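You operate a simulated robot arm through the tools that you are given. There is no shell and no other tool. Be economical: measure what you need, move in short steps, check, and stop when the job is done.

The job below is to be done with a simulated robot arm. You get a single attempt, and the scene is never put back.

TASK
Shake the water out of the grey basket's leaves by hand.
Fine: tip them into the steel basket, shake it over the brown tray till it stops dripping, tip them back; both baskets end where they stood, no water on the table.

It is judged by the outcome, as a careful person would: the job done as asked, and still so three seconds after it is handed in. It fails if anything else is knocked over, pushed out of place, dropped, spilled or broken.

THE ROBOT
A 6-joint arm with a two-finger parallel gripper, fixed in place. Base frame: the origin is at the foot of the arm, x ahead of it, y to its left, z up. Lengths are in mm, angles in degrees, forces in N, time in s.
With the tool pointing down near the work surface it reaches from about 420 to 860 mm from the base axis. Its first joint turns from -115.0 to 115.0 degrees. Payload 4.2 kg.
The TCP is the grasp point between the finger pads, 23 mm short of the fingertips. In the tool frame z runs along the fingers and y along their closing line. Largest opening 94 mm; finger width 38, thickness 10; the body of the gripper, 54 by 96 mm, starts 39 mm behind the TCP.
Orientation is told as [roll, pitch, yaw] about the base's x, y, z axes, in that order, counted from this pose: with the fingers straight down and closing along the base's y, the tool's x points along the base's -x, its y along +y and its z along -z.

THE INTERFACE
- The arm moves only by the tool step_arm. Its argument "rows" is a list of rows, each a list of 7 numbers: the shift along the tool's x, y, z in units of 300 mm (1.0 is 300 mm), then the turn, a rotation vector about the tool's x, y, z in units of 60 degrees (1.0 is 60 degrees), then the opening, from 0 (shut) to 1 (fully open). In form: [[x, y, z, ax, ay, az, claw], ...]. A call has 1 to 12 rows; each row is the pose to reach, as a shift and turn from the pose commanded when the call began, along the tool's axes at that moment. A call with a number of a shift or a turn outside -1 to 1 is refused whole. Rows are played at 5 a second. More than 50 mm and 8.6 degrees between two rows, or a gripper value outside its range, and nothing of the call is played. Where a pose cannot be reached the arm comes as near as it can. A force on the tool above 40 N (or 10 N above the force at the start of the call, whichever is more), or a blocked arm, ends the call early, and 0.2 s more pass. Each finger travels about 108 mm/s and halts on what it meets, pressing with about 25 N; the grip force reading is that of the motor and also rises with nothing between the fingers. The clock runs only during rows and for 0.2 s after the last one: add rows that repeat a pose to give the fingers time. It gives the time, the measured TCP pose, the force on the tool (base axes), the opening and the grip force at its end, in the units of the frame above (readings bear some noise), with the torque about the TCP (base axes, N m) and any sound that the robot's microphone picked up.
- Cameras (640 x 400 px; columns grow to the right, rows downward): "scene" is fixed at [219.3, -649.5, 1549.6]; the picture's right is [0.79, -0.61, 0.00], its down [-0.20, -0.26, -0.94] and it looks along [0.57, 0.75, -0.33] (base axes); focal length 278 px, centre (320, 200). "wrist" rides on the gripper at [86, 16, -75] in the tool frame; the picture's right is [-0.18, 0.98, 0.00], its down [-0.58, -0.11, -0.81] and it looks along [-0.79, -0.15, 0.59] (tool axes); focal length 243 px, centre (320, 200). There is no depth. A picture from a camera that has moved, and an enlarged one, comes with that camera's place and axes in the base frame and with its lens.
- snapshot(camera): a new picture of that camera. It takes no simulated time.
- slide_trunk(by): slides the trunk up (or, below 0, down) by that many mm; the arm rides with it, the base frame stays. It gives what a move gives, with no picture.
- zoom(camera, box): a new picture of the part [left, top, right, bottom] of that camera's present view, enlarged. It takes no simulated time.
- job_done(): hands the job in; it is judged then, once.

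Go step by step. Nothing tells you positions but the pictures and the camera data: compare them with the known pose of the tool, close in by small moves and look again before you grip or let go. The budget is 120 turns and 84 pictures, counting those below and the enlarged ones. Unless the task says otherwise, let go and move clear before handing in, and close with one line.

The tools are called after ">>>" as name(argument=value, ...) on one line, values as JSON. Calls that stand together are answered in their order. step_arm: Moves the arm, as the interface text tells. Its arguments: {"type":"object","properties":{"rows":{"type":"array","items":{"type":"array","items":{"type":"number"}}}},"required":["rows"]} The other tools are called the same way: slide_trunk (by) slides the trunk up or down; snapshot (camera) takes a picture; zoom (camera, box) takes an enlarged picture of a part of a camera's view; job_done () hands the job in.

At the start:

```text
time_s: 0.0
ee_pos: [501.5, 39.4, 1509.0]
tcp_rot: [0.0, 0.0, 0.0]
ft_force: [0.5, -0.2, 0.4]
torque: [0.01, -0.02, 0.05]
grip_width: 93.7
grip_force: 0.1
trunk travel left (down, up): [-894.0, 96.0]
```

scene: 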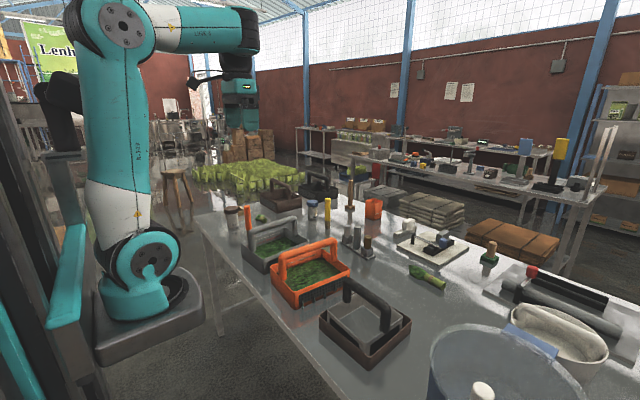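
wrist: 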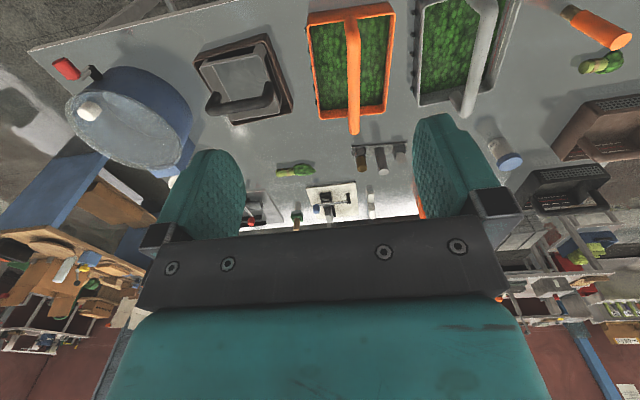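

I see a grey basket with leaves, an orange basket with leaves, and a steel basket standing in a brown tray on the table. I'll enlarge the views to measure them.

>>> zoom(camera="scene", box=[220, 180, 440, 370])

>>> zoom(camera="wrist", box=[180, 0, 540, 225])

```text
2.11 times, centred on (330, 275) of scene
camera zoom: at [219.3, -649.5, 1549.6], right [0.79, -0.61, 0.0], down [-0.2, -0.26, -0.94], along [0.57, 0.75, -0.33], focal length 584 px, centre (299, 42)
```

zoom: 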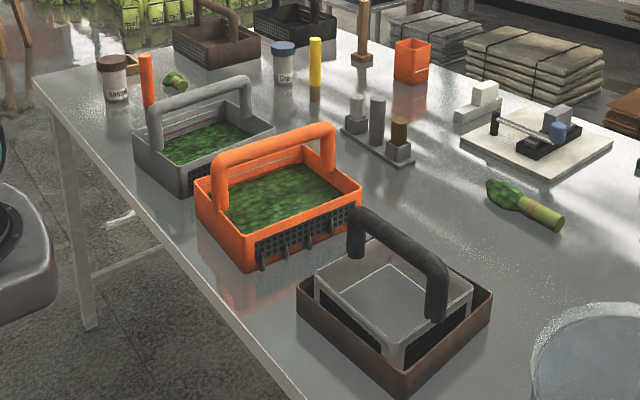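

```text
1.78 times, centred on (360, 112) of wrist
camera zoom: at [415.9, 55.7, 1582.2], right [0.18, 0.98, 0.0], down [0.58, -0.11, 0.81], along [0.79, -0.15, -0.59], focal length 431 px, centre (249, 356)
```

zoom: 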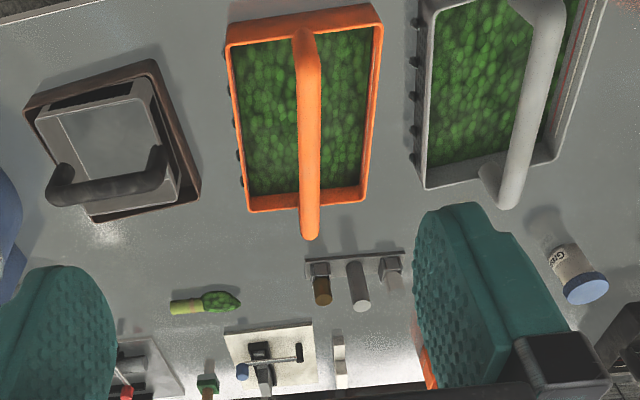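

The steel basket sits in its tray near (714, -219), the grey one is near (715, 326) and the orange one is between them. The table is around z≈880. I'll lower the trunk for a closer look.

>>> slide_trunk(by=-250)

>>> snapshot(camera="wrist")

>>> snapshot(camera="scene")

```text
time_s: 2.6
ee_pos: [501.4, 38.4, 1258.8]
tcp_rot: [0.0, 0.1, 0.1]
ft_force: [0.1, 0.1, -0.1]
torque: [0.0, -0.03, 0.02]
grip_width: 93.8
grip_force: 0.1
trunk travel left (down, up): [-644.0, 346.0]
```

```text
79 pictures are left
camera wrist: at [415.9, 55.7, 1332.2], right [0.18, 0.98, 0.0], down [0.58, -0.11, 0.81], along [0.79, -0.15, -0.59], focal length 243 px, centre (320, 200)
```

wrist: 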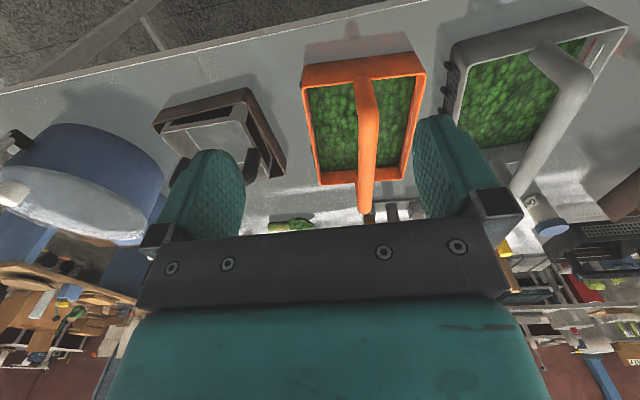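

```text
78 pictures are left
```

scene: 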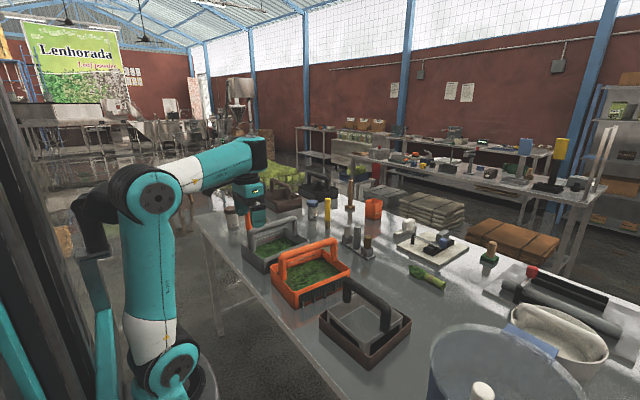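

Next I move left to look at the grey basket closely.

>>> step_arm(rows=[[0.03, 0.15, 0, 0, 0, 0, 1], [0.06, 0.3, 0, 0, 0, 0, 1], [0.09, 0.45, 0, 0, 0, 0, 1], [0.12, 0.6, 0, 0, 0, 0, 1], [0.15, 0.75, 0, 0, 0, 0, 1], [0.18, 0.87, 0, 0, 0, 0, 1]])

>>> snapshot(camera="wrist")

```text
time_s: 4.0
ee_pos: [444.2, 301.8, 1260.5]
tcp_rot: [0.0, 0.0, -0.1]
ft_force: [-0.3, -1.0, -0.9]
torque: [0.01, 0.01, 0.03]
grip_width: 94.2
grip_force: 0.0
trunk travel left (down, up): [-644.0, 346.0]
```

```text
77 pictures are left
camera wrist: at [358.8, 317.4, 1334.5], right [0.18, 0.98, 0.0], down [0.58, -0.11, 0.81], along [0.79, -0.15, -0.59], focal length 243 px, centre (320, 200)
```

wrist: 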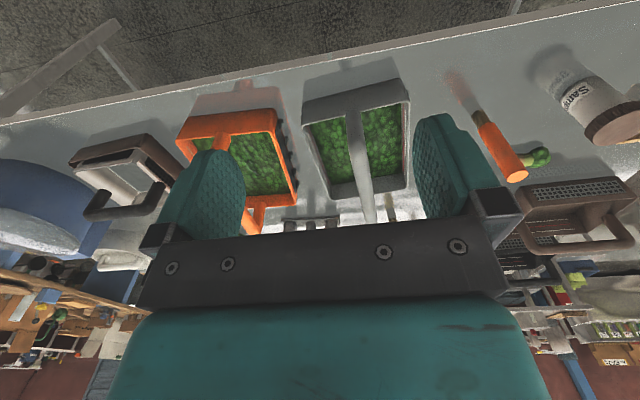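

>>> zoom(camera="wrist", box=[250, 50, 450, 250])

>>> zoom(camera="scene", box=[225, 195, 325, 275])

>>> zoom(camera="scene", box=[300, 265, 430, 375])

```text
2.00 times, centred on (350, 150) of wrist
camera zoom: at [358.8, 317.4, 1334.5], right [0.18, 0.98, 0.0], down [0.58, -0.11, 0.81], along [0.79, -0.15, -0.59], focal length 485 px, centre (260, 300)
```

zoom: 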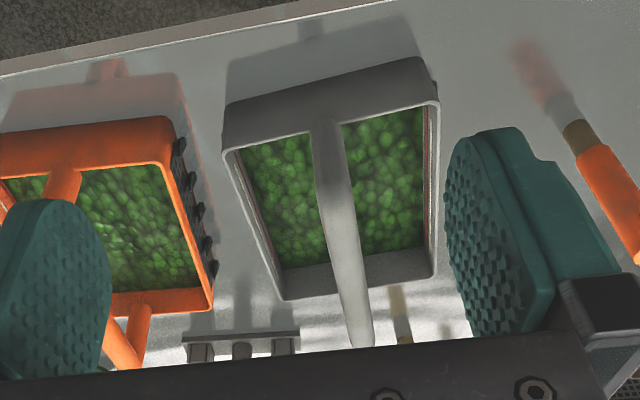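

```text
5.00 times, centred on (275, 235) of scene
camera zoom: at [219.3, -649.5, 1549.6], right [0.79, -0.61, 0.0], down [-0.2, -0.26, -0.94], along [0.57, 0.75, -0.33], focal length 1388 px, centre (545, 25)
```

zoom: 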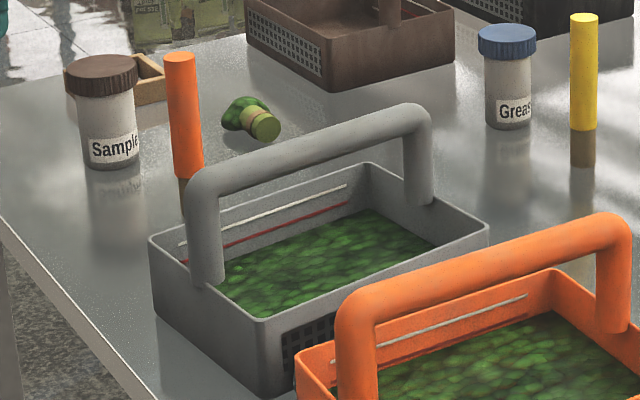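

```text
3.64 times, centred on (365, 320) of scene
camera zoom: at [219.3, -649.5, 1549.6], right [0.79, -0.61, 0.0], down [-0.2, -0.26, -0.94], along [0.57, 0.75, -0.33], focal length 1010 px, centre (156, -236)
```

zoom: 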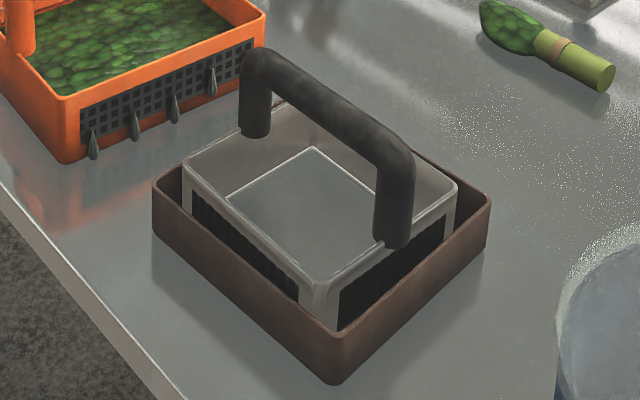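

The grey rim is at z≈979, centred on (720, 334), 228 x 180 and yawed about 5°. Its handle bar lies along the long axis at z≈1057. Next I look at the steel basket.

>>> step_arm(rows=[[0, -0.16, 0, 0, 0, 0, 1], [0, -0.32, 0, 0, 0, 0, 1], [0, -0.48, 0, 0, 0, 0, 1], [0, -0.64, 0, 0, 0, 0, 1], [0, -0.8, 0, 0, 0, 0, 1], [0, -0.96, 0, 0, 0, 0, 1]])

>>> step_arm(rows=[[0, -0.16, 0, 0, 0, 0, 1], [0, -0.32, 0, 0, 0, 0, 1], [0, -0.48, 0, 0, 0, 0, 1], [0, -0.64, 0, 0, 0, 0, 1], [0, -0.75, 0, 0, 0, 0, 1]])

>>> snapshot(camera="wrist")

```text
time_s: 5.4
ee_pos: [443.7, 10.6, 1258.3]
tcp_rot: [0.0, 0.1, 0.1]
ft_force: [0.3, -0.2, 0.1]
torque: [-0.05, 0.06, -0.02]
grip_width: 94.1
grip_force: 0.0
trunk travel left (down, up): [-644.0, 346.0]
```

```text
time_s: 6.6
ee_pos: [448.0, -214.1, 1258.7]
tcp_rot: [-0.1, 0.0, 0.0]
ft_force: [0.4, 1.4, -1.0]
torque: [0.06, 0.02, 0.0]
grip_width: 94.1
grip_force: 0.2
out of reach, approached as far as the arm can: row 1
trunk travel left (down, up): [-644.0, 346.0]
```

```text
73 pictures are left
camera wrist: at [362.2, -198.1, 1332.9], right [0.18, 0.98, 0.0], down [0.58, -0.11, 0.81], along [0.79, -0.15, -0.59], focal length 243 px, centre (320, 200)
```

wrist: 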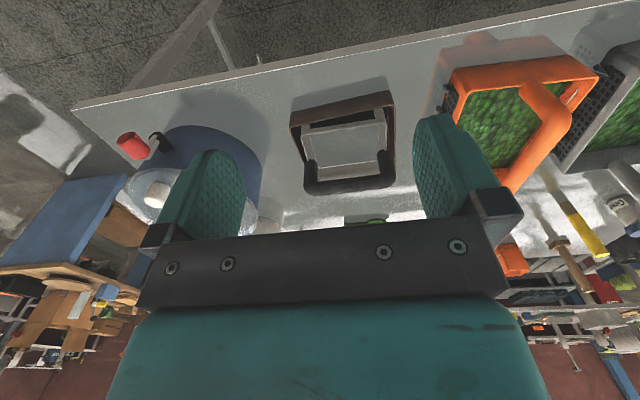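

>>> zoom(camera="wrist", box=[270, 70, 420, 230])

>>> zoom(camera="wrist", box=[420, 20, 640, 180])

```text
2.50 times, centred on (345, 150) of wrist
camera zoom: at [362.2, -198.1, 1332.9], right [0.18, 0.98, 0.0], down [0.58, -0.11, 0.81], along [0.79, -0.15, -0.59], focal length 606 px, centre (258, 325)
```

zoom: 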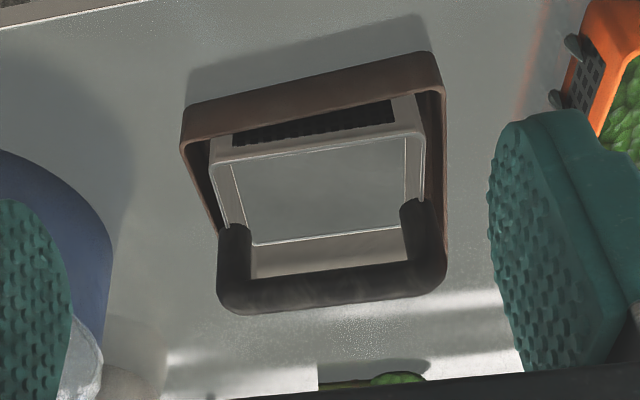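

```text
2.50 times, centred on (530, 100) of wrist
camera zoom: at [362.2, -198.1, 1332.9], right [0.18, 0.98, 0.0], down [0.58, -0.11, 0.81], along [0.79, -0.15, -0.59], focal length 606 px, centre (-205, 450)
```

zoom: 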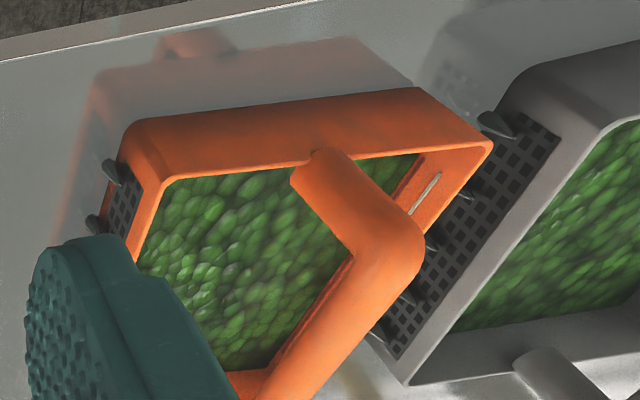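

Steel rim is z≈975, centred on (717, -208) and about 155 mm square, with its handle along y at z≈1043. The drop marks on the mesh show wet leaves. Next I move above the grey handle.

>>> step_arm(rows=[[-0.064, 0.136, 0, 0, 0, 0, 1], [-0.129, 0.271, 0, 0, 0, 0, 1], [-0.193, 0.407, 0, 0, 0, 0, 1], [-0.257, 0.543, 0, 0, 0, 0, 1], [-0.321, 0.679, 0, 0, 0, 0, 1], [-0.386, 0.814, 0, 0, 0, 0, 1], [-0.45, 0.95, 0, 0, 0, 0, 1]])

>>> step_arm(rows=[[-0.065, 0.126, 0, 0, 0, -0.01, 1], [-0.13, 0.252, 0, 0, 0, -0.02, 1], [-0.195, 0.378, 0, 0, 0, -0.03, 1], [-0.26, 0.504, 0, 0, 0, -0.04, 1], [-0.325, 0.63, 0, 0, 0, -0.05, 1], [-0.39, 0.756, 0, 0, 0, -0.06, 1], [-0.457, 0.88, 0, 0, 0, -0.075, 1]])

>>> snapshot(camera="scene")

>>> snapshot(camera="wrist")

```text
time_s: 8.2
ee_pos: [580.5, 71.7, 1261.6]
tcp_rot: [0.0, 0.1, 0.1]
ft_force: [-0.7, 0.1, 0.6]
torque: [0.03, -0.03, -0.02]
grip_width: 94.1
grip_force: 0.1
trunk travel left (down, up): [-644.0, 346.0]
```

```text
time_s: 9.8
ee_pos: [656.9, 256.8, 1234.6]
tcp_rot: [0.0, 0.1, 3.8]
ft_force: [0.1, -0.3, -0.2]
torque: [-0.02, -0.04, 0.01]
grip_width: 94.0
grip_force: 0.1
out of reach, approached as far as the arm can: row 4, 5, 6, 7
trunk travel left (down, up): [-644.0, 346.0]
```

```text
70 pictures are left
```

scene: 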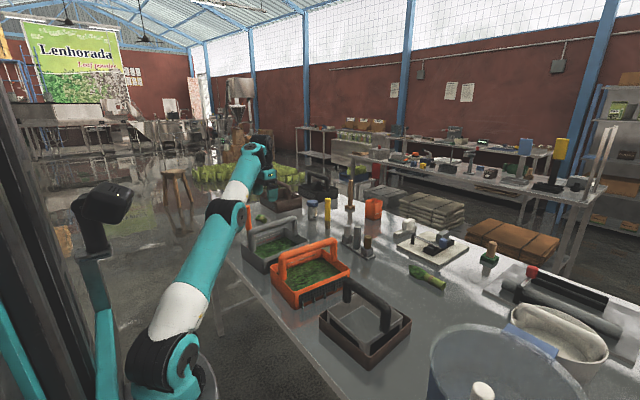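

```text
69 pictures are left
camera wrist: at [570.1, 268.5, 1307.4], right [0.12, 0.99, 0.0], down [0.59, -0.07, 0.81], along [0.8, -0.1, -0.59], focal length 243 px, centre (320, 200)
```

wrist: 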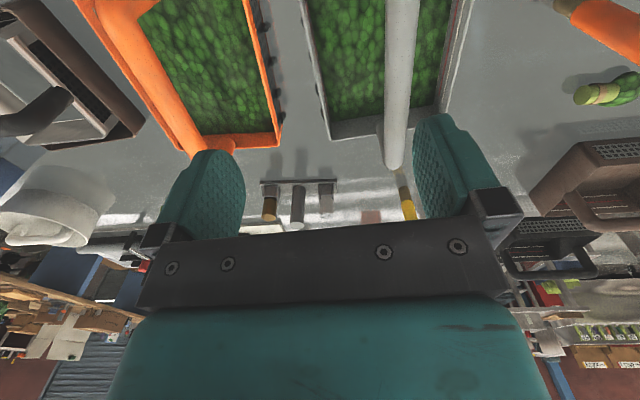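

The arm is overstretched because the shoulder is low, so I raise the trunk and then approach.

>>> slide_trunk(by=150)

>>> step_arm(rows=[[0, 0, 0.16, 0, 0, 0, 1], [0, 0, 0.32, 0, 0, 0, 1], [0, 0, 0.45, 0, 0, 0, 1], [-0.07, 0.08, 0.45, 0, 0, 0, 1], [-0.14, 0.16, 0.45, 0, 0, 0, 1], [-0.21, 0.24, 0.45, 0, 0, 0, 1], [-0.21, 0.24, 0.45, 0, 0, 0, 1]])

```text
time_s: 11.5
ee_pos: [655.5, 258.8, 1384.7]
tcp_rot: [0.0, 0.0, 3.7]
ft_force: [0.1, -0.4, -0.6]
torque: [-0.02, -0.01, -0.03]
grip_width: 94.1
grip_force: 0.1
trunk travel left (down, up): [-794.0, 196.0]
```

```text
time_s: 13.1
ee_pos: [697.2, 314.6, 1245.0]
tcp_rot: [0.1, 0.1, 3.8]
ft_force: [0.1, 0.2, -1.0]
torque: [0.01, 0.04, 0.0]
grip_width: 93.9
grip_force: 0.1
out of reach, approached as far as the arm can: row 6, 7
trunk travel left (down, up): [-794.0, 196.0]
```

>>> step_arm(rows=[[0, 0, 0.12, 0, 0, 0, 1], [0, 0, 0.24, 0, 0, 0, 1], [0, 0, 0.24, 0, 0, 0, 1]])

>>> snapshot(camera="scene")

```text
time_s: 13.9
ee_pos: [697.3, 314.2, 1173.9]
tcp_rot: [0.0, 0.0, 3.8]
ft_force: [0.0, -0.4, -0.4]
torque: [0.03, 0.0, 0.01]
grip_width: 93.8
grip_force: 0.1
trunk travel left (down, up): [-794.0, 196.0]
```

```text
68 pictures are left
```

scene: 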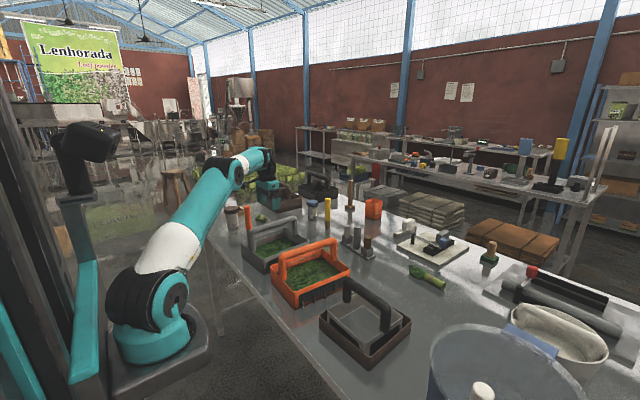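

>>> step_arm(rows=[[-0.081, 0.061, 0.0, 0, 0, -0.012, 1], [-0.081, 0.061, 0.1, 0, 0, -0.012, 1], [-0.081, 0.061, 0.14, 0, 0, -0.012, 1], [-0.081, 0.061, 0.14, 0, 0, -0.012, 1]])

>>> snapshot(camera="wrist")

>>> zoom(camera="scene", box=[200, 130, 360, 290])

```text
time_s: 14.9
ee_pos: [718.8, 331.0, 1132.0]
tcp_rot: [0.0, 0.0, 4.5]
ft_force: [-0.3, -0.1, 0.2]
torque: [-0.02, 0.04, 0.02]
grip_width: 93.9
grip_force: 0.2
out of reach, approached as far as the arm can: row 1
trunk travel left (down, up): [-794.0, 196.0]
```

```text
67 pictures are left
camera wrist: at [633.4, 341.6, 1205.0], right [0.11, 0.99, 0.0], down [0.59, -0.06, 0.81], along [0.8, -0.09, -0.59], focal length 243 px, centre (320, 200)
```

wrist: 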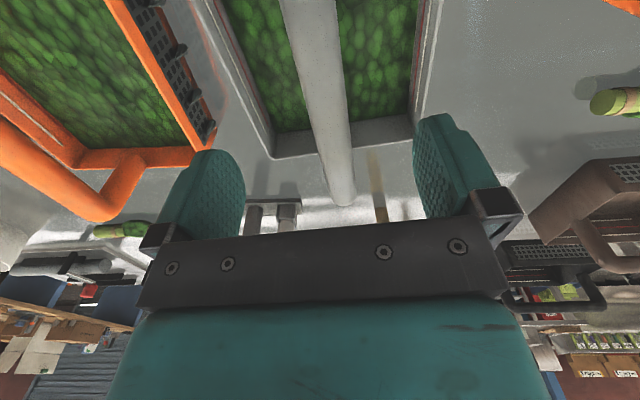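

```text
2.50 times, centred on (280, 210) of scene
camera zoom: at [219.3, -649.5, 1549.6], right [0.79, -0.61, 0.0], down [-0.2, -0.26, -0.94], along [0.57, 0.75, -0.33], focal length 694 px, centre (420, 175)
```

zoom: 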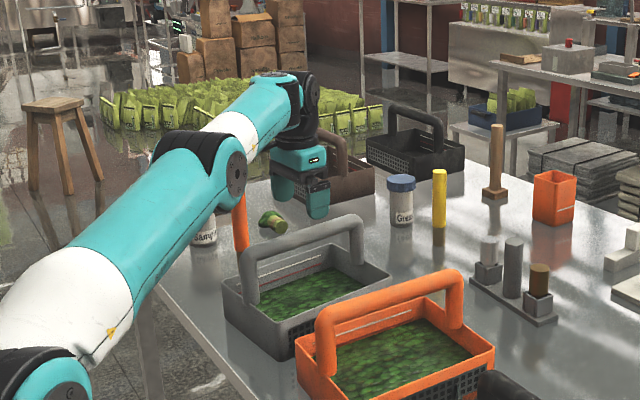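

The grip is aligned over the grey bar, so I descend and close.

>>> step_arm(rows=[[0, 0, 0.1, 0, 0, 0, 1], [0, 0, 0.2, 0, 0, 0, 1], [0, 0, 0.28, 0, 0, 0, 1], [0, 0, 0.28, 0, 0, 0, 1]])

>>> zoom(camera="scene", box=[220, 150, 340, 270])

>>> snapshot(camera="wrist")

```text
time_s: 15.9
ee_pos: [719.8, 333.7, 1046.1]
tcp_rot: [0.0, 0.0, 4.4]
ft_force: [0.3, -0.7, 0.4]
torque: [0.01, 0.03, -0.02]
grip_width: 94.2
grip_force: 0.0
trunk travel left (down, up): [-794.0, 196.0]
```

```text
3.33 times, centred on (280, 210) of scene
camera zoom: at [219.3, -649.5, 1549.6], right [0.79, -0.61, 0.0], down [-0.2, -0.26, -0.94], along [0.57, 0.75, -0.33], focal length 926 px, centre (453, 167)
```

zoom: 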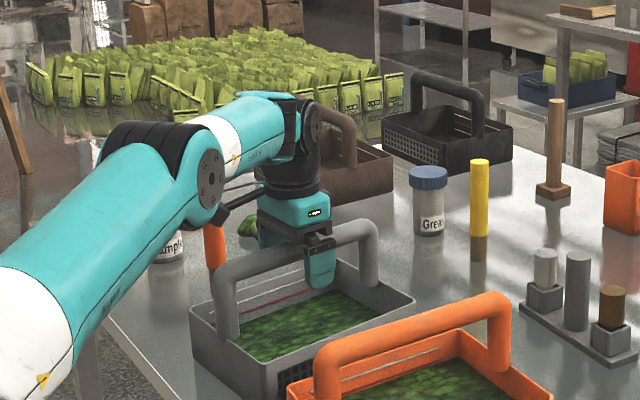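

```text
64 pictures are left
camera wrist: at [633.0, 343.6, 1119.8], right [0.11, 0.99, 0.0], down [0.59, -0.06, 0.81], along [0.8, -0.09, -0.59], focal length 243 px, centre (320, 200)
```

wrist: 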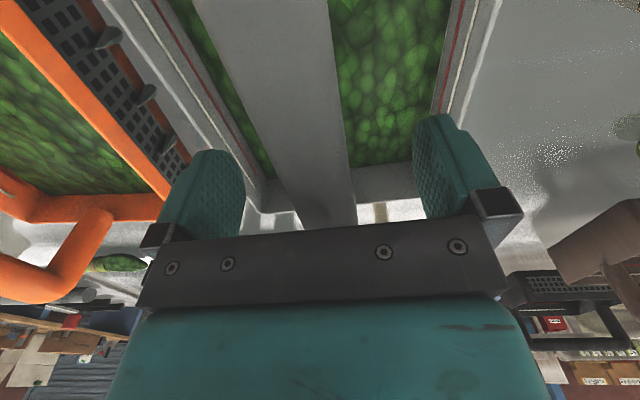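

>>> step_arm(rows=[[0, 0, 0, 0, 0, 0, 0.5], [0, 0, 0, 0, 0, 0, 0.3], [0, 0, 0, 0, 0, 0, 0.1], [0, 0, 0, 0, 0, 0, 0], [0, 0, 0, 0, 0, 0, 0], [0, 0, 0, 0, 0, 0, 0]])

```text
time_s: 17.3
ee_pos: [718.6, 334.1, 1046.5]
tcp_rot: [0.0, 0.0, 4.5]
ft_force: [-0.2, 1.3, 0.1]
torque: [-0.01, -0.03, 0.18]
grip_width: 27.7
grip_force: 25.5
trunk travel left (down, up): [-794.0, 196.0]
```

Gripped at 27.7 mm. I lift gently.

>>> step_arm(rows=[[0, 0, -0.02, 0, 0, 0, 0], [0, 0, -0.05, 0, 0, 0, 0], [0, 0, -0.09, 0, 0, 0, 0], [0, 0, -0.13, 0, 0, 0, 0], [0, 0, -0.13, 0, 0, 0, 0]])

>>> zoom(camera="scene", box=[220, 150, 340, 270])

```text
time_s: 18.5
ee_pos: [720.6, 333.9, 1084.9]
tcp_rot: [0.0, 0.0, 4.5]
ft_force: [-0.6, 0.5, -6.2]
torque: [-0.01, 0.01, 0.02]
grip_width: 27.6
grip_force: 24.3
trunk travel left (down, up): [-794.0, 196.0]
```

```text
3.33 times, centred on (280, 210) of scene
camera zoom: at [219.3, -649.5, 1549.6], right [0.79, -0.61, 0.0], down [-0.2, -0.26, -0.94], along [0.57, 0.75, -0.33], focal length 926 px, centre (453, 167)
```

zoom: 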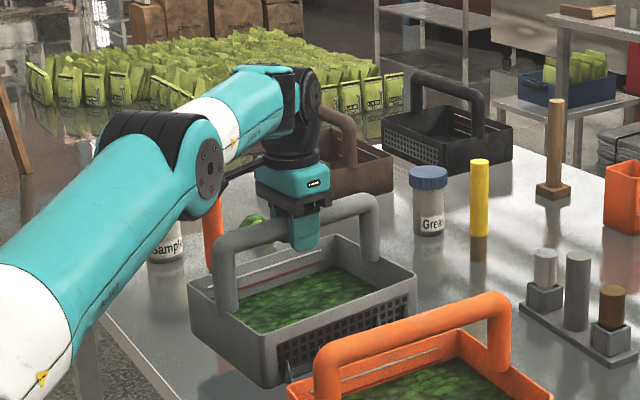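

Weight is about 0.63 kg, held level. I raise the basket with the trunk to clear the orange basket's handle.

>>> slide_trunk(by=180)

>>> snapshot(camera="scene")

```text
time_s: 20.5
ee_pos: [719.9, 333.7, 1264.7]
tcp_rot: [-0.1, -0.1, 4.5]
ft_force: [0.0, 0.6, -6.4]
torque: [0.03, 0.04, 0.01]
grip_width: 27.5
grip_force: 25.6
trunk travel left (down, up): [-974.0, 16.0]
```

```text
62 pictures are left
```

scene: 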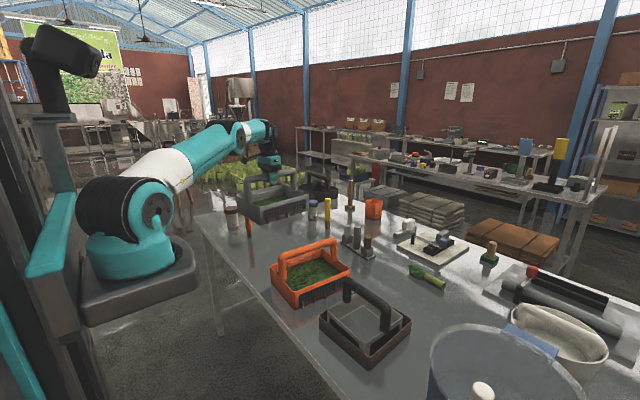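

Nothing is dripping. The plan is to carry it level past the orange basket, yaw it so one corner leads, and pour over that corner into the steel basket, tilting toward +y.

>>> step_arm(rows=[[0.006, -0.038, 0, 0, 0, 0, 0], [0.018, -0.125, 0, 0, 0, 0, 0], [0.036, -0.24, 0, 0, 0, 0, 0], [0.054, -0.365, 0, 0, 0, 0, 0], [0.072, -0.489, 0, 0, 0, 0, 0], [0.091, -0.614, 0, 0, 0, 0, 0], [0.109, -0.738, 0, 0, 0, 0, 0], [0.125, -0.844, 0, 0, 0, 0, 0], [0.136, -0.92, 0, 0, 0, 0, 0], [0.142, -0.959, 0, 0, 0, 0, 0]])

>>> zoom(camera="scene", box=[200, 110, 440, 350])

```text
time_s: 22.7
ee_pos: [699.9, 42.8, 1265.6]
tcp_rot: [0.1, -0.1, 4.6]
ft_force: [0.1, -0.1, -6.4]
torque: [-0.01, 0.02, -0.03]
grip_width: 27.3
grip_force: 25.0
trunk travel left (down, up): [-974.0, 16.0]
```

```text
1.67 times, centred on (320, 230) of scene
camera zoom: at [219.3, -649.5, 1549.6], right [0.79, -0.61, 0.0], down [-0.2, -0.26, -0.94], along [0.57, 0.75, -0.33], focal length 463 px, centre (320, 150)
```

zoom: 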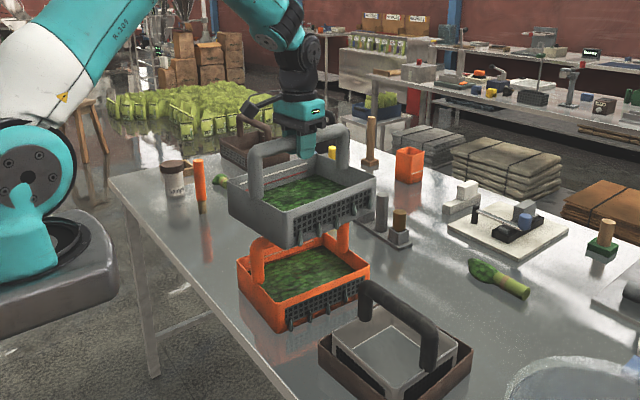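

>>> step_arm(rows=[[0.006, -0.04, 0, 0, 0, 0.03, 0], [0.018, -0.14, 0, 0, 0, 0.1, 0], [0.033, -0.26, 0, 0, 0, 0.18, 0], [0.049, -0.39, 0, 0, 0, 0.27, 0], [0.065, -0.52, 0, 0, 0, 0.36, 0], [0.079, -0.62, 0, 0, 0, 0.43, 0], [0.086, -0.68, 0, 0, 0, 0.46, 0], [0.088, -0.695, 0, 0, 0, 0.47, 0]])

```text
time_s: 24.5
ee_pos: [692.3, -167.5, 1265.1]
tcp_rot: [0.0, -0.1, -23.7]
ft_force: [-0.2, 0.6, -5.0]
torque: [0.02, -0.01, -0.02]
grip_width: 27.5
grip_force: 24.5
trunk travel left (down, up): [-974.0, 16.0]
```

>>> step_arm(rows=[[-0.014, -0.038, 0, 0, 0, 0.03, 0], [-0.047, -0.13, 0, 0, 0, 0.1, 0], [-0.09, -0.24, 0, 0, 0, 0.18, 0], [-0.132, -0.36, 0, 0, 0, 0.27, 0], [-0.174, -0.47, 0, 0, 0, 0.36, 0], [-0.209, -0.567, 0, 0, 0, 0.42, 0], [-0.23, -0.62, 0, 0, 0, 0.46, 0], [-0.235, -0.636, 0, 0, 0, 0.47, 0]])

>>> snapshot(camera="scene")

```text
time_s: 26.3
ee_pos: [679.1, -369.7, 1265.8]
tcp_rot: [0.1, 0.1, -51.9]
ft_force: [0.4, 0.5, -5.8]
torque: [0.03, 0.03, 0.02]
grip_width: 27.4
grip_force: 24.8
trunk travel left (down, up): [-974.0, 16.0]
```

```text
60 pictures are left
```

scene: 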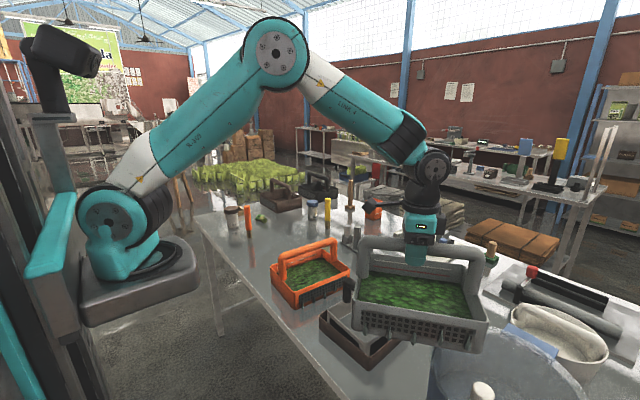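

Corner A now leads toward +y over the steel basket. I tilt the first 32° gradually.

>>> step_arm(rows=[[0.013, 0.01, -0.018, 0.041, -0.052, 0, 0], [0.028, 0.022, -0.036, 0.082, -0.105, 0, 0], [0.045, 0.036, -0.034, 0.123, -0.157, 0, 0], [0.063, 0.05, -0.029, 0.165, -0.21, 0, 0], [0.083, 0.066, -0.014, 0.206, -0.262, 0, 0], [0.104, 0.082, 0.002, 0.247, -0.315, 0, 0], [0.127, 0.1, 0.02, 0.288, -0.367, 0, 0], [0.151, 0.118, 0.04, 0.329, -0.42, 0, 0], [0.151, 0.118, 0.04, 0.329, -0.42, 0, 0]])

>>> zoom(camera="scene", box=[270, 150, 510, 400])

```text
time_s: 28.3
ee_pos: [679.6, -312.5, 1252.1]
tcp_rot: [-21.1, -24.7, -47.2]
ft_force: [0.2, 0.1, -5.9]
torque: [0.25, 0.05, 0.01]
grip_width: 27.5
grip_force: 24.7
trunk travel left (down, up): [-974.0, 16.0]
```

```text
1.60 times, centred on (390, 275) of scene
camera zoom: at [219.3, -649.5, 1549.6], right [0.79, -0.61, 0.0], down [-0.2, -0.26, -0.94], along [0.57, 0.75, -0.33], focal length 444 px, centre (208, 80)
```

zoom: 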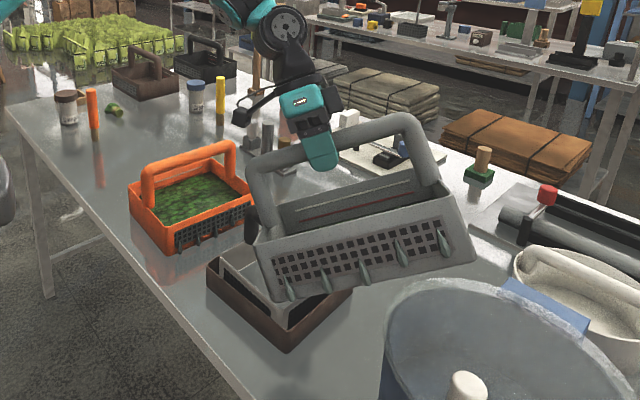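

>>> step_arm(rows=[[0.027, 0.021, -0.006, 0.041, -0.052, 0, 0], [0.054, 0.042, -0.013, 0.082, -0.105, 0, 0], [0.08, 0.062, -0.025, 0.123, -0.157, 0, 0], [0.106, 0.083, -0.039, 0.165, -0.21, 0, 0], [0.106, 0.083, -0.039, 0.165, -0.21, 0, 0]])

>>> zoom(camera="scene", box=[290, 190, 490, 370])

>>> snapshot(camera="wrist")

```text
time_s: 29.5
ee_pos: [680.1, -270.5, 1242.1]
tcp_rot: [-34.5, -35.8, -40.4]
ft_force: [0.1, -0.3, -5.3]
torque: [0.36, 0.11, -0.03]
grip_width: 27.6
grip_force: 24.6
trunk travel left (down, up): [-974.0, 16.0]
```

```text
2.22 times, centred on (390, 280) of scene
camera zoom: at [219.3, -649.5, 1549.6], right [0.79, -0.61, 0.0], down [-0.2, -0.26, -0.94], along [0.57, 0.75, -0.33], focal length 617 px, centre (164, 22)
```

zoom: 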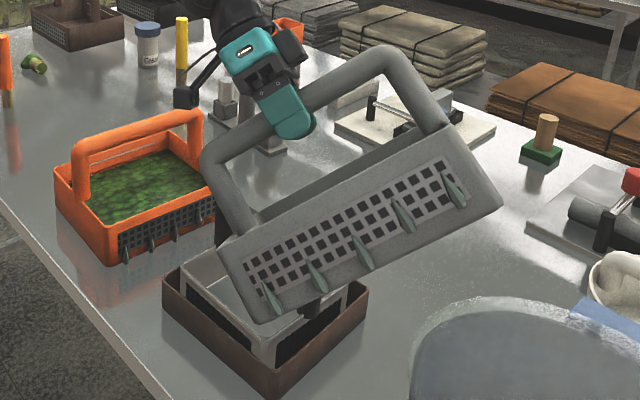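

```text
57 pictures are left
camera wrist: at [639.4, -163.3, 1231.2], right [0.89, 0.31, -0.34], down [0.27, 0.25, 0.93], along [0.37, -0.92, 0.14], focal length 243 px, centre (320, 200)
```

wrist: 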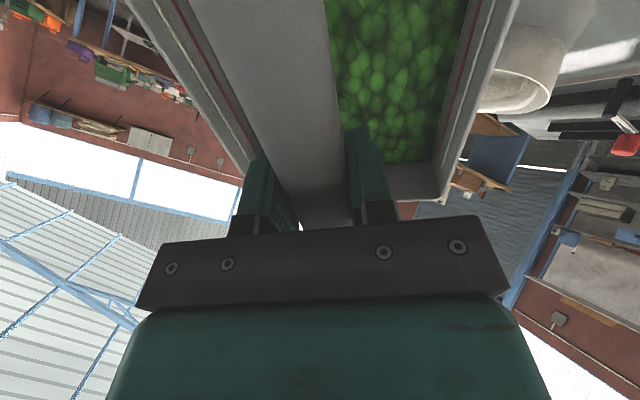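

>>> step_arm(rows=[[0.014, 0.011, -0.033, 0.041, -0.052, 0, 0], [0.028, 0.022, -0.065, 0.082, -0.105, 0, 0], [0.045, 0.035, -0.095, 0.123, -0.157, 0, 0], [0.063, 0.049, -0.124, 0.165, -0.21, 0, 0], [0.083, 0.065, -0.151, 0.206, -0.262, 0, 0], [0.104, 0.082, -0.177, 0.247, -0.315, 0, 0], [0.104, 0.082, -0.177, 0.247, -0.315, 0, 0]])

>>> zoom(camera="scene", box=[270, 170, 490, 370])

>>> snapshot(camera="wrist")

```text
time_s: 31.1
ee_pos: [679.0, -203.4, 1248.8]
tcp_rot: [-62.3, -48.5, -21.4]
ft_force: [-0.3, -0.2, -4.0]
torque: [0.28, 0.09, -0.02]
grip_width: 27.6
grip_force: 25.7
trunk travel left (down, up): [-974.0, 16.0]
```

```text
2.00 times, centred on (380, 270) of scene
camera zoom: at [219.3, -649.5, 1549.6], right [0.79, -0.61, 0.0], down [-0.2, -0.26, -0.94], along [0.57, 0.75, -0.33], focal length 555 px, centre (200, 60)
```

zoom: 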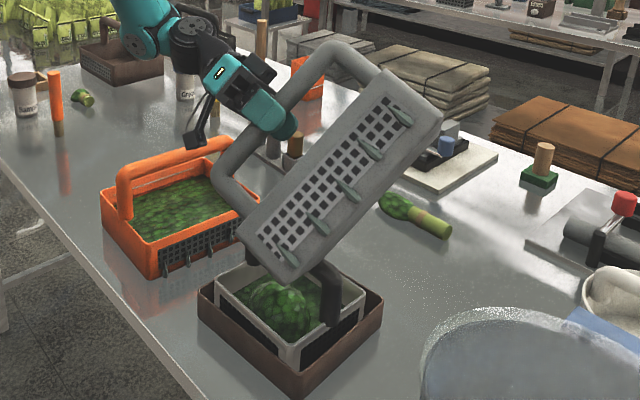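

```text
55 pictures are left
camera wrist: at [639.8, -108.0, 1196.7], right [0.89, 0.14, -0.44], down [0.27, 0.61, 0.75], along [0.37, -0.78, 0.5], focal length 243 px, centre (320, 200)
```

wrist: 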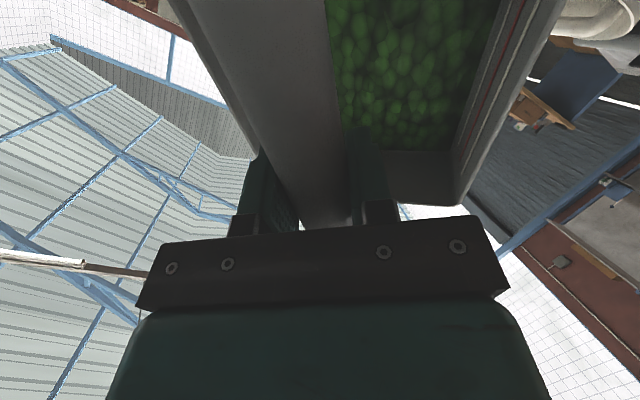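

Leaves are pouring into the steel basket. I continue tilting about the lip, with a slight shift toward +x.

>>> step_arm(rows=[[0.0, 0.028, -0.033, 0.041, -0.052, 0, 0], [0.004, 0.051, -0.065, 0.082, -0.105, 0, 0], [0.011, 0.078, -0.095, 0.123, -0.157, 0, 0], [0.022, 0.102, -0.125, 0.165, -0.21, 0, 0], [0.042, 0.117, -0.151, 0.206, -0.262, 0, 0], [0.063, 0.134, -0.177, 0.247, -0.315, 0, 0], [0.063, 0.134, -0.177, 0.247, -0.315, 0, 0]])

>>> zoom(camera="scene", box=[270, 170, 490, 370])

>>> snapshot(camera="wrist")

```text
time_s: 32.7
ee_pos: [540.5, -164.0, 1195.7]
tcp_rot: [-94.5, -51.7, 4.2]
ft_force: [0.1, 0.5, -3.5]
torque: [0.31, 0.11, -0.02]
grip_width: 27.6
grip_force: 24.9
out of reach, approached as far as the arm can: row 2, 3, 4, 5, 6, 7
trunk travel left (down, up): [-974.0, 16.0]
```

```text
2.00 times, centred on (380, 270) of scene
camera zoom: at [219.3, -649.5, 1549.6], right [0.79, -0.61, 0.0], down [-0.2, -0.26, -0.94], along [0.57, 0.75, -0.33], focal length 555 px, centre (200, 60)
```

zoom: 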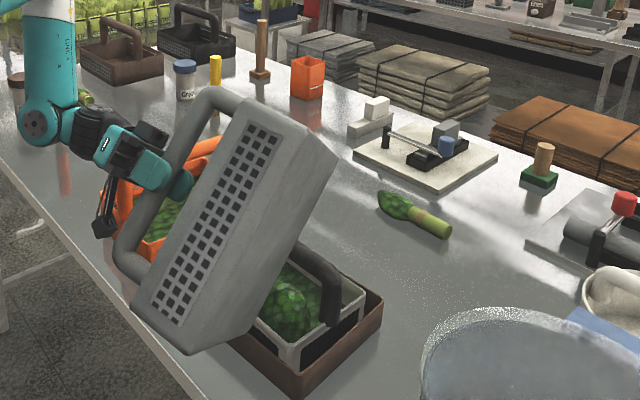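

```text
53 pictures are left
camera wrist: at [500.6, -93.4, 1112.8], right [0.89, -0.01, -0.46], down [0.26, 0.83, 0.48], along [0.38, -0.55, 0.74], focal length 243 px, centre (320, 200)
```

wrist: 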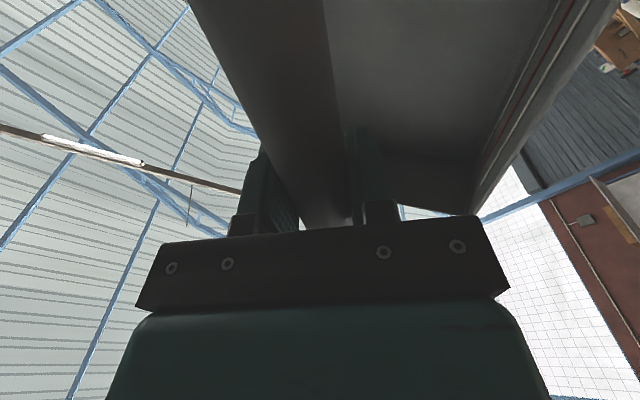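

The arm strayed in x because that orientation was out of reach. I check whether anything was spilled.

>>> zoom(camera="scene", box=[300, 250, 430, 380])

```text
3.08 times, centred on (365, 315) of scene
camera zoom: at [219.3, -649.5, 1549.6], right [0.79, -0.61, 0.0], down [-0.2, -0.26, -0.94], along [0.57, 0.75, -0.33], focal length 854 px, centre (182, -154)
```

zoom: 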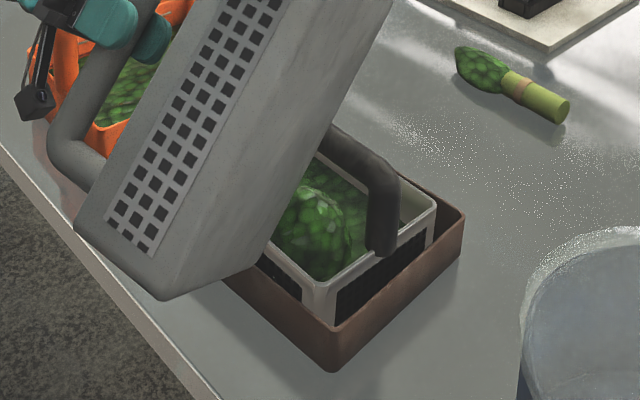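

>>> step_arm(rows=[[-0.06, -0.045, 0.008, -0.04, 0.05, 0, 0], [-0.12, -0.09, 0.016, -0.1, 0.128, 0, 0], [-0.17, -0.133, 0.023, -0.17, 0.217, 0, 0], [-0.17, -0.133, 0.023, -0.25, 0.319, 0, 0], [-0.17, -0.133, 0.023, -0.33, 0.421, 0, 0], [-0.17, -0.133, 0.023, -0.41, 0.523, 0, 0], [-0.17, -0.133, 0.023, -0.49, 0.625, 0, 0], [-0.17, -0.133, 0.023, -0.57, 0.727, 0, 0], [-0.17, -0.133, 0.023, -0.617, 0.787, 0, 0]])

>>> zoom(camera="scene", box=[240, 150, 460, 390])

```text
time_s: 34.7
ee_pos: [549.2, -170.0, 1259.2]
tcp_rot: [-21.6, -25.1, -46.4]
ft_force: [-0.5, 0.0, -3.6]
torque: [0.07, 0.1, -0.04]
grip_width: 27.2
grip_force: 25.2
trunk travel left (down, up): [-974.0, 16.0]
```

```text
1.67 times, centred on (350, 270) of scene
camera zoom: at [219.3, -649.5, 1549.6], right [0.79, -0.61, 0.0], down [-0.2, -0.26, -0.94], along [0.57, 0.75, -0.33], focal length 463 px, centre (270, 83)
```

zoom: 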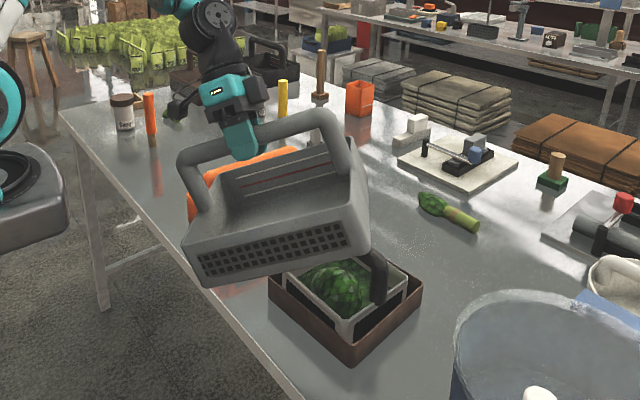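

No spill visible. I level the grey basket and carry it back.

>>> step_arm(rows=[[0, 0, 0, -0.06, 0.077, 0, 0], [0, 0, 0, -0.13, 0.166, 0, 0], [0, 0, 0, -0.2, 0.255, 0, 0], [0, 0, 0, -0.27, 0.345, 0, 0], [0, 0, 0, -0.334, 0.426, 0, 0], [0, 0, 0, -0.334, 0.426, 0, 0]])

```text
time_s: 36.1
ee_pos: [548.1, -169.6, 1260.0]
tcp_rot: [-0.1, -0.1, -51.1]
ft_force: [0.0, 0.8, -3.2]
torque: [-0.05, 0.09, -0.01]
grip_width: 27.3
grip_force: 24.5
trunk travel left (down, up): [-974.0, 16.0]
```

>>> step_arm(rows=[[0.03, 0.045, -0.01, 0, 0, -0.03, 0], [0.09, 0.137, -0.017, 0, 0, -0.09, 0], [0.165, 0.25, -0.017, 0, 0, -0.16, 0], [0.24, 0.365, -0.017, 0, 0, -0.233, 0], [0.315, 0.48, -0.017, 0, 0, -0.31, 0], [0.39, 0.594, -0.017, 0, 0, -0.38, 0], [0.45, 0.685, -0.017, 0, 0, -0.44, 0], [0.481, 0.731, -0.017, 0, 0, -0.467, 0]])

>>> zoom(camera="scene", box=[220, 130, 440, 390])

```text
time_s: 37.9
ee_pos: [631.0, 79.4, 1263.2]
tcp_rot: [-0.3, 0.1, -23.2]
ft_force: [-0.2, -0.2, -3.4]
torque: [-0.09, 0.02, 0.01]
grip_width: 27.6
grip_force: 25.4
trunk travel left (down, up): [-974.0, 16.0]
```

```text
1.54 times, centred on (330, 260) of scene
camera zoom: at [219.3, -649.5, 1549.6], right [0.79, -0.61, 0.0], down [-0.2, -0.26, -0.94], along [0.57, 0.75, -0.33], focal length 427 px, centre (305, 108)
```

zoom: 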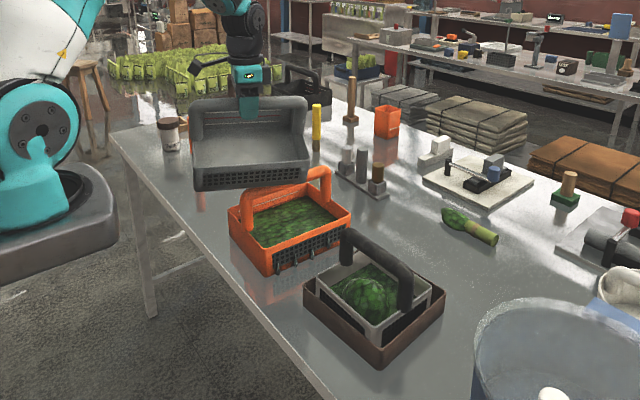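

The leaves are in the steel basket and the table is clean. The torque suggests the basket has rotated a little in the grip, so I check that.

>>> zoom(camera="scene", box=[270, 130, 350, 210])

>>> snapshot(camera="wrist")

```text
5.00 times, centred on (310, 170) of scene
camera zoom: at [219.3, -649.5, 1549.6], right [0.79, -0.61, 0.0], down [-0.2, -0.26, -0.94], along [0.57, 0.75, -0.33], focal length 1388 px, centre (370, 350)
```

zoom: 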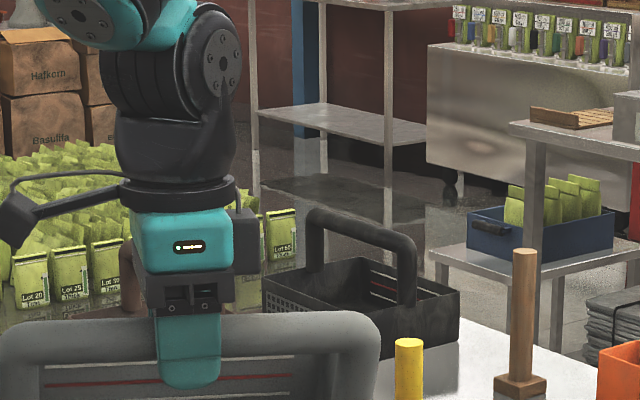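

```text
48 pictures are left
camera wrist: at [559.4, 128.8, 1336.8], right [0.56, 0.83, 0.0], down [0.49, -0.33, 0.81], along [0.67, -0.45, -0.59], focal length 243 px, centre (320, 200)
```

wrist: 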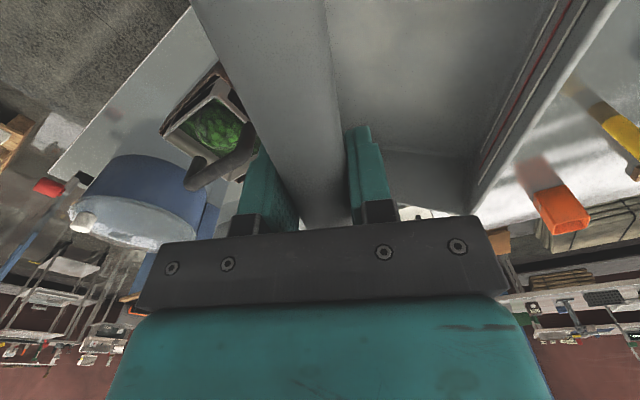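

The basket swung about 17° around its bar in the grip. I'll carry it back and tilt the tool to compensate before setting it down.

>>> step_arm(rows=[[0.004, 0.05, 0, 0, 0, -0.03, 0], [0.011, 0.16, 0, 0, 0, -0.09, 0], [0.02, 0.3, 0, 0, 0, -0.155, 0], [0.029, 0.44, 0, 0, 0, -0.23, 0], [0.038, 0.58, 0, 0, 0, -0.3, 0], [0.047, 0.72, 0, 0, 0, -0.37, 0], [0.054, 0.83, 0, 0, 0, -0.43, 0], [0.058, 0.889, 0, 0, 0, -0.46, 0], [0.058, 0.889, 0, 0, 0, -0.46, 0]])

>>> step_arm(rows=[[0, 0, 0, 0.06, 0, 0, 0], [0, 0, 0, 0.14, 0, 0, 0], [0, 0, 0, 0.22, 0, 0, 0], [0, 0, 0, 0.29, 0, 0, 0], [0, 0, 0, 0.29, 0, 0, 0]])

>>> snapshot(camera="wrist")

>>> zoom(camera="scene", box=[200, 120, 340, 260])

```text
time_s: 39.9
ee_pos: [718.0, 334.6, 1263.4]
tcp_rot: [-0.4, 0.2, 4.4]
ft_force: [-0.2, 1.3, -4.2]
torque: [-0.14, 0.01, -0.04]
grip_width: 27.5
grip_force: 25.1
trunk travel left (down, up): [-974.0, 16.0]
```

```text
time_s: 41.1
ee_pos: [639.0, 301.7, 1251.2]
tcp_rot: [-17.6, 0.1, 4.3]
ft_force: [0.0, 0.0, -2.7]
torque: [-0.02, -0.01, 0.05]
grip_width: 27.4
grip_force: 25.3
out of reach, approached as far as the arm can: row 1, 2, 3, 4, 5
trunk travel left (down, up): [-974.0, 16.0]
```

```text
47 pictures are left
camera wrist: at [551.1, 332.9, 1316.2], right [0.11, 0.95, -0.3], down [0.57, 0.18, 0.8], along [0.81, -0.26, -0.52], focal length 243 px, centre (320, 200)
```

wrist: 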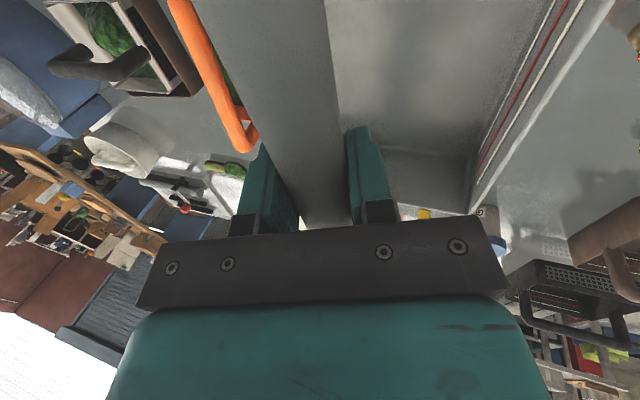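

```text
2.86 times, centred on (270, 190) of scene
camera zoom: at [219.3, -649.5, 1549.6], right [0.79, -0.61, 0.0], down [-0.2, -0.26, -0.94], along [0.57, 0.75, -0.33], focal length 793 px, centre (463, 229)
```

zoom: 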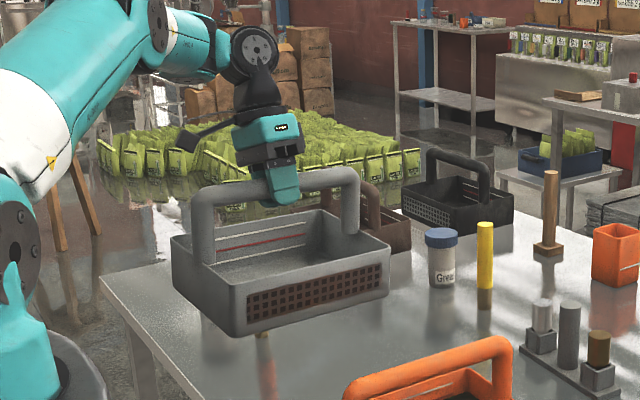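

The basket is level now. I go down and then out to its spot.

>>> step_arm(rows=[[0, 0.03, 0.095, 0, 0, 0, 0], [0, 0.06, 0.191, 0, 0, 0, 0], [-0.09, 0.1, 0.24, 0, 0, 0, 0], [-0.18, 0.145, 0.3, 0, 0, 0, 0], [-0.277, 0.193, 0.359, 0, 0, 0, 0], [-0.277, 0.193, 0.359, 0, 0, 0, 0]])

>>> zoom(camera="scene", box=[220, 150, 340, 270])

```text
time_s: 42.5
ee_pos: [658.1, 311.6, 1146.9]
tcp_rot: [-17.4, 0.2, 4.4]
ft_force: [-0.2, 0.8, -3.1]
torque: [-0.04, 0.01, 0.02]
grip_width: 27.4
grip_force: 25.6
out of reach, approached as far as the arm can: row 3, 4, 5, 6
trunk travel left (down, up): [-974.0, 16.0]
```

```text
3.33 times, centred on (280, 210) of scene
camera zoom: at [219.3, -649.5, 1549.6], right [0.79, -0.61, 0.0], down [-0.2, -0.26, -0.94], along [0.57, 0.75, -0.33], focal length 926 px, centre (453, 167)
```

zoom: 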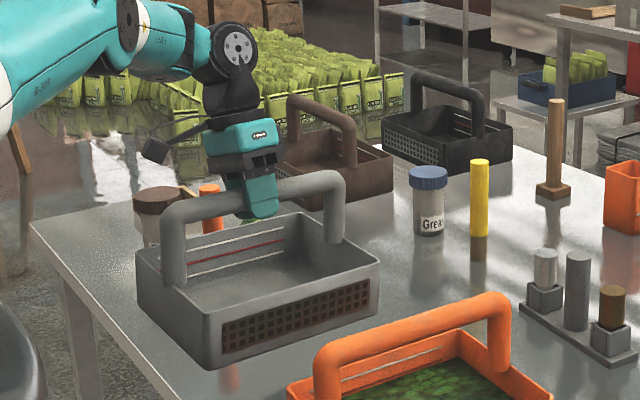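

The tilted tool can't reach that far. I go back to a vertical tool and let the table level the basket gently about its bar as I set it down.

>>> step_arm(rows=[[0, 0, -0.04, -0.07, 0, 0, 0], [0, 0, -0.06, -0.15, 0, 0, 0], [0, 0, -0.06, -0.22, 0, 0, 0], [0, 0, -0.06, -0.29, 0, 0, 0], [0, 0, -0.06, -0.29, 0, 0, 0]])

```text
time_s: 43.7
ee_pos: [655.1, 318.6, 1162.9]
tcp_rot: [-0.2, 0.0, 4.4]
ft_force: [-1.2, 0.0, -3.6]
torque: [-0.12, 0.02, 0.0]
grip_width: 27.4
grip_force: 25.2
trunk travel left (down, up): [-974.0, 16.0]
```

>>> step_arm(rows=[[-0.07, 0.01, 0.02, 0, 0, 0, 0], [-0.15, 0.022, 0.06, 0, 0, 0, 0], [-0.22, 0.035, 0.11, 0, 0, 0, 0], [-0.22, 0.035, 0.11, 0, 0, 0, 0]])

>>> zoom(camera="scene", box=[220, 150, 340, 270])

```text
time_s: 44.7
ee_pos: [719.3, 336.6, 1130.2]
tcp_rot: [-0.3, 0.1, 4.4]
ft_force: [0.0, 0.5, -4.0]
torque: [-0.11, 0.02, 0.0]
grip_width: 27.3
grip_force: 24.5
trunk travel left (down, up): [-974.0, 16.0]
```

```text
3.33 times, centred on (280, 210) of scene
camera zoom: at [219.3, -649.5, 1549.6], right [0.79, -0.61, 0.0], down [-0.2, -0.26, -0.94], along [0.57, 0.75, -0.33], focal length 926 px, centre (453, 167)
```

zoom: 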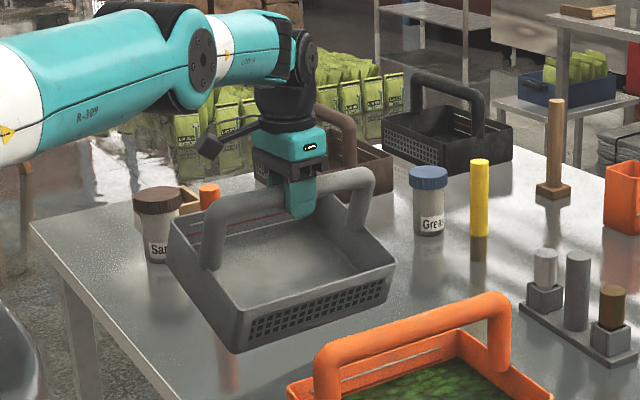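

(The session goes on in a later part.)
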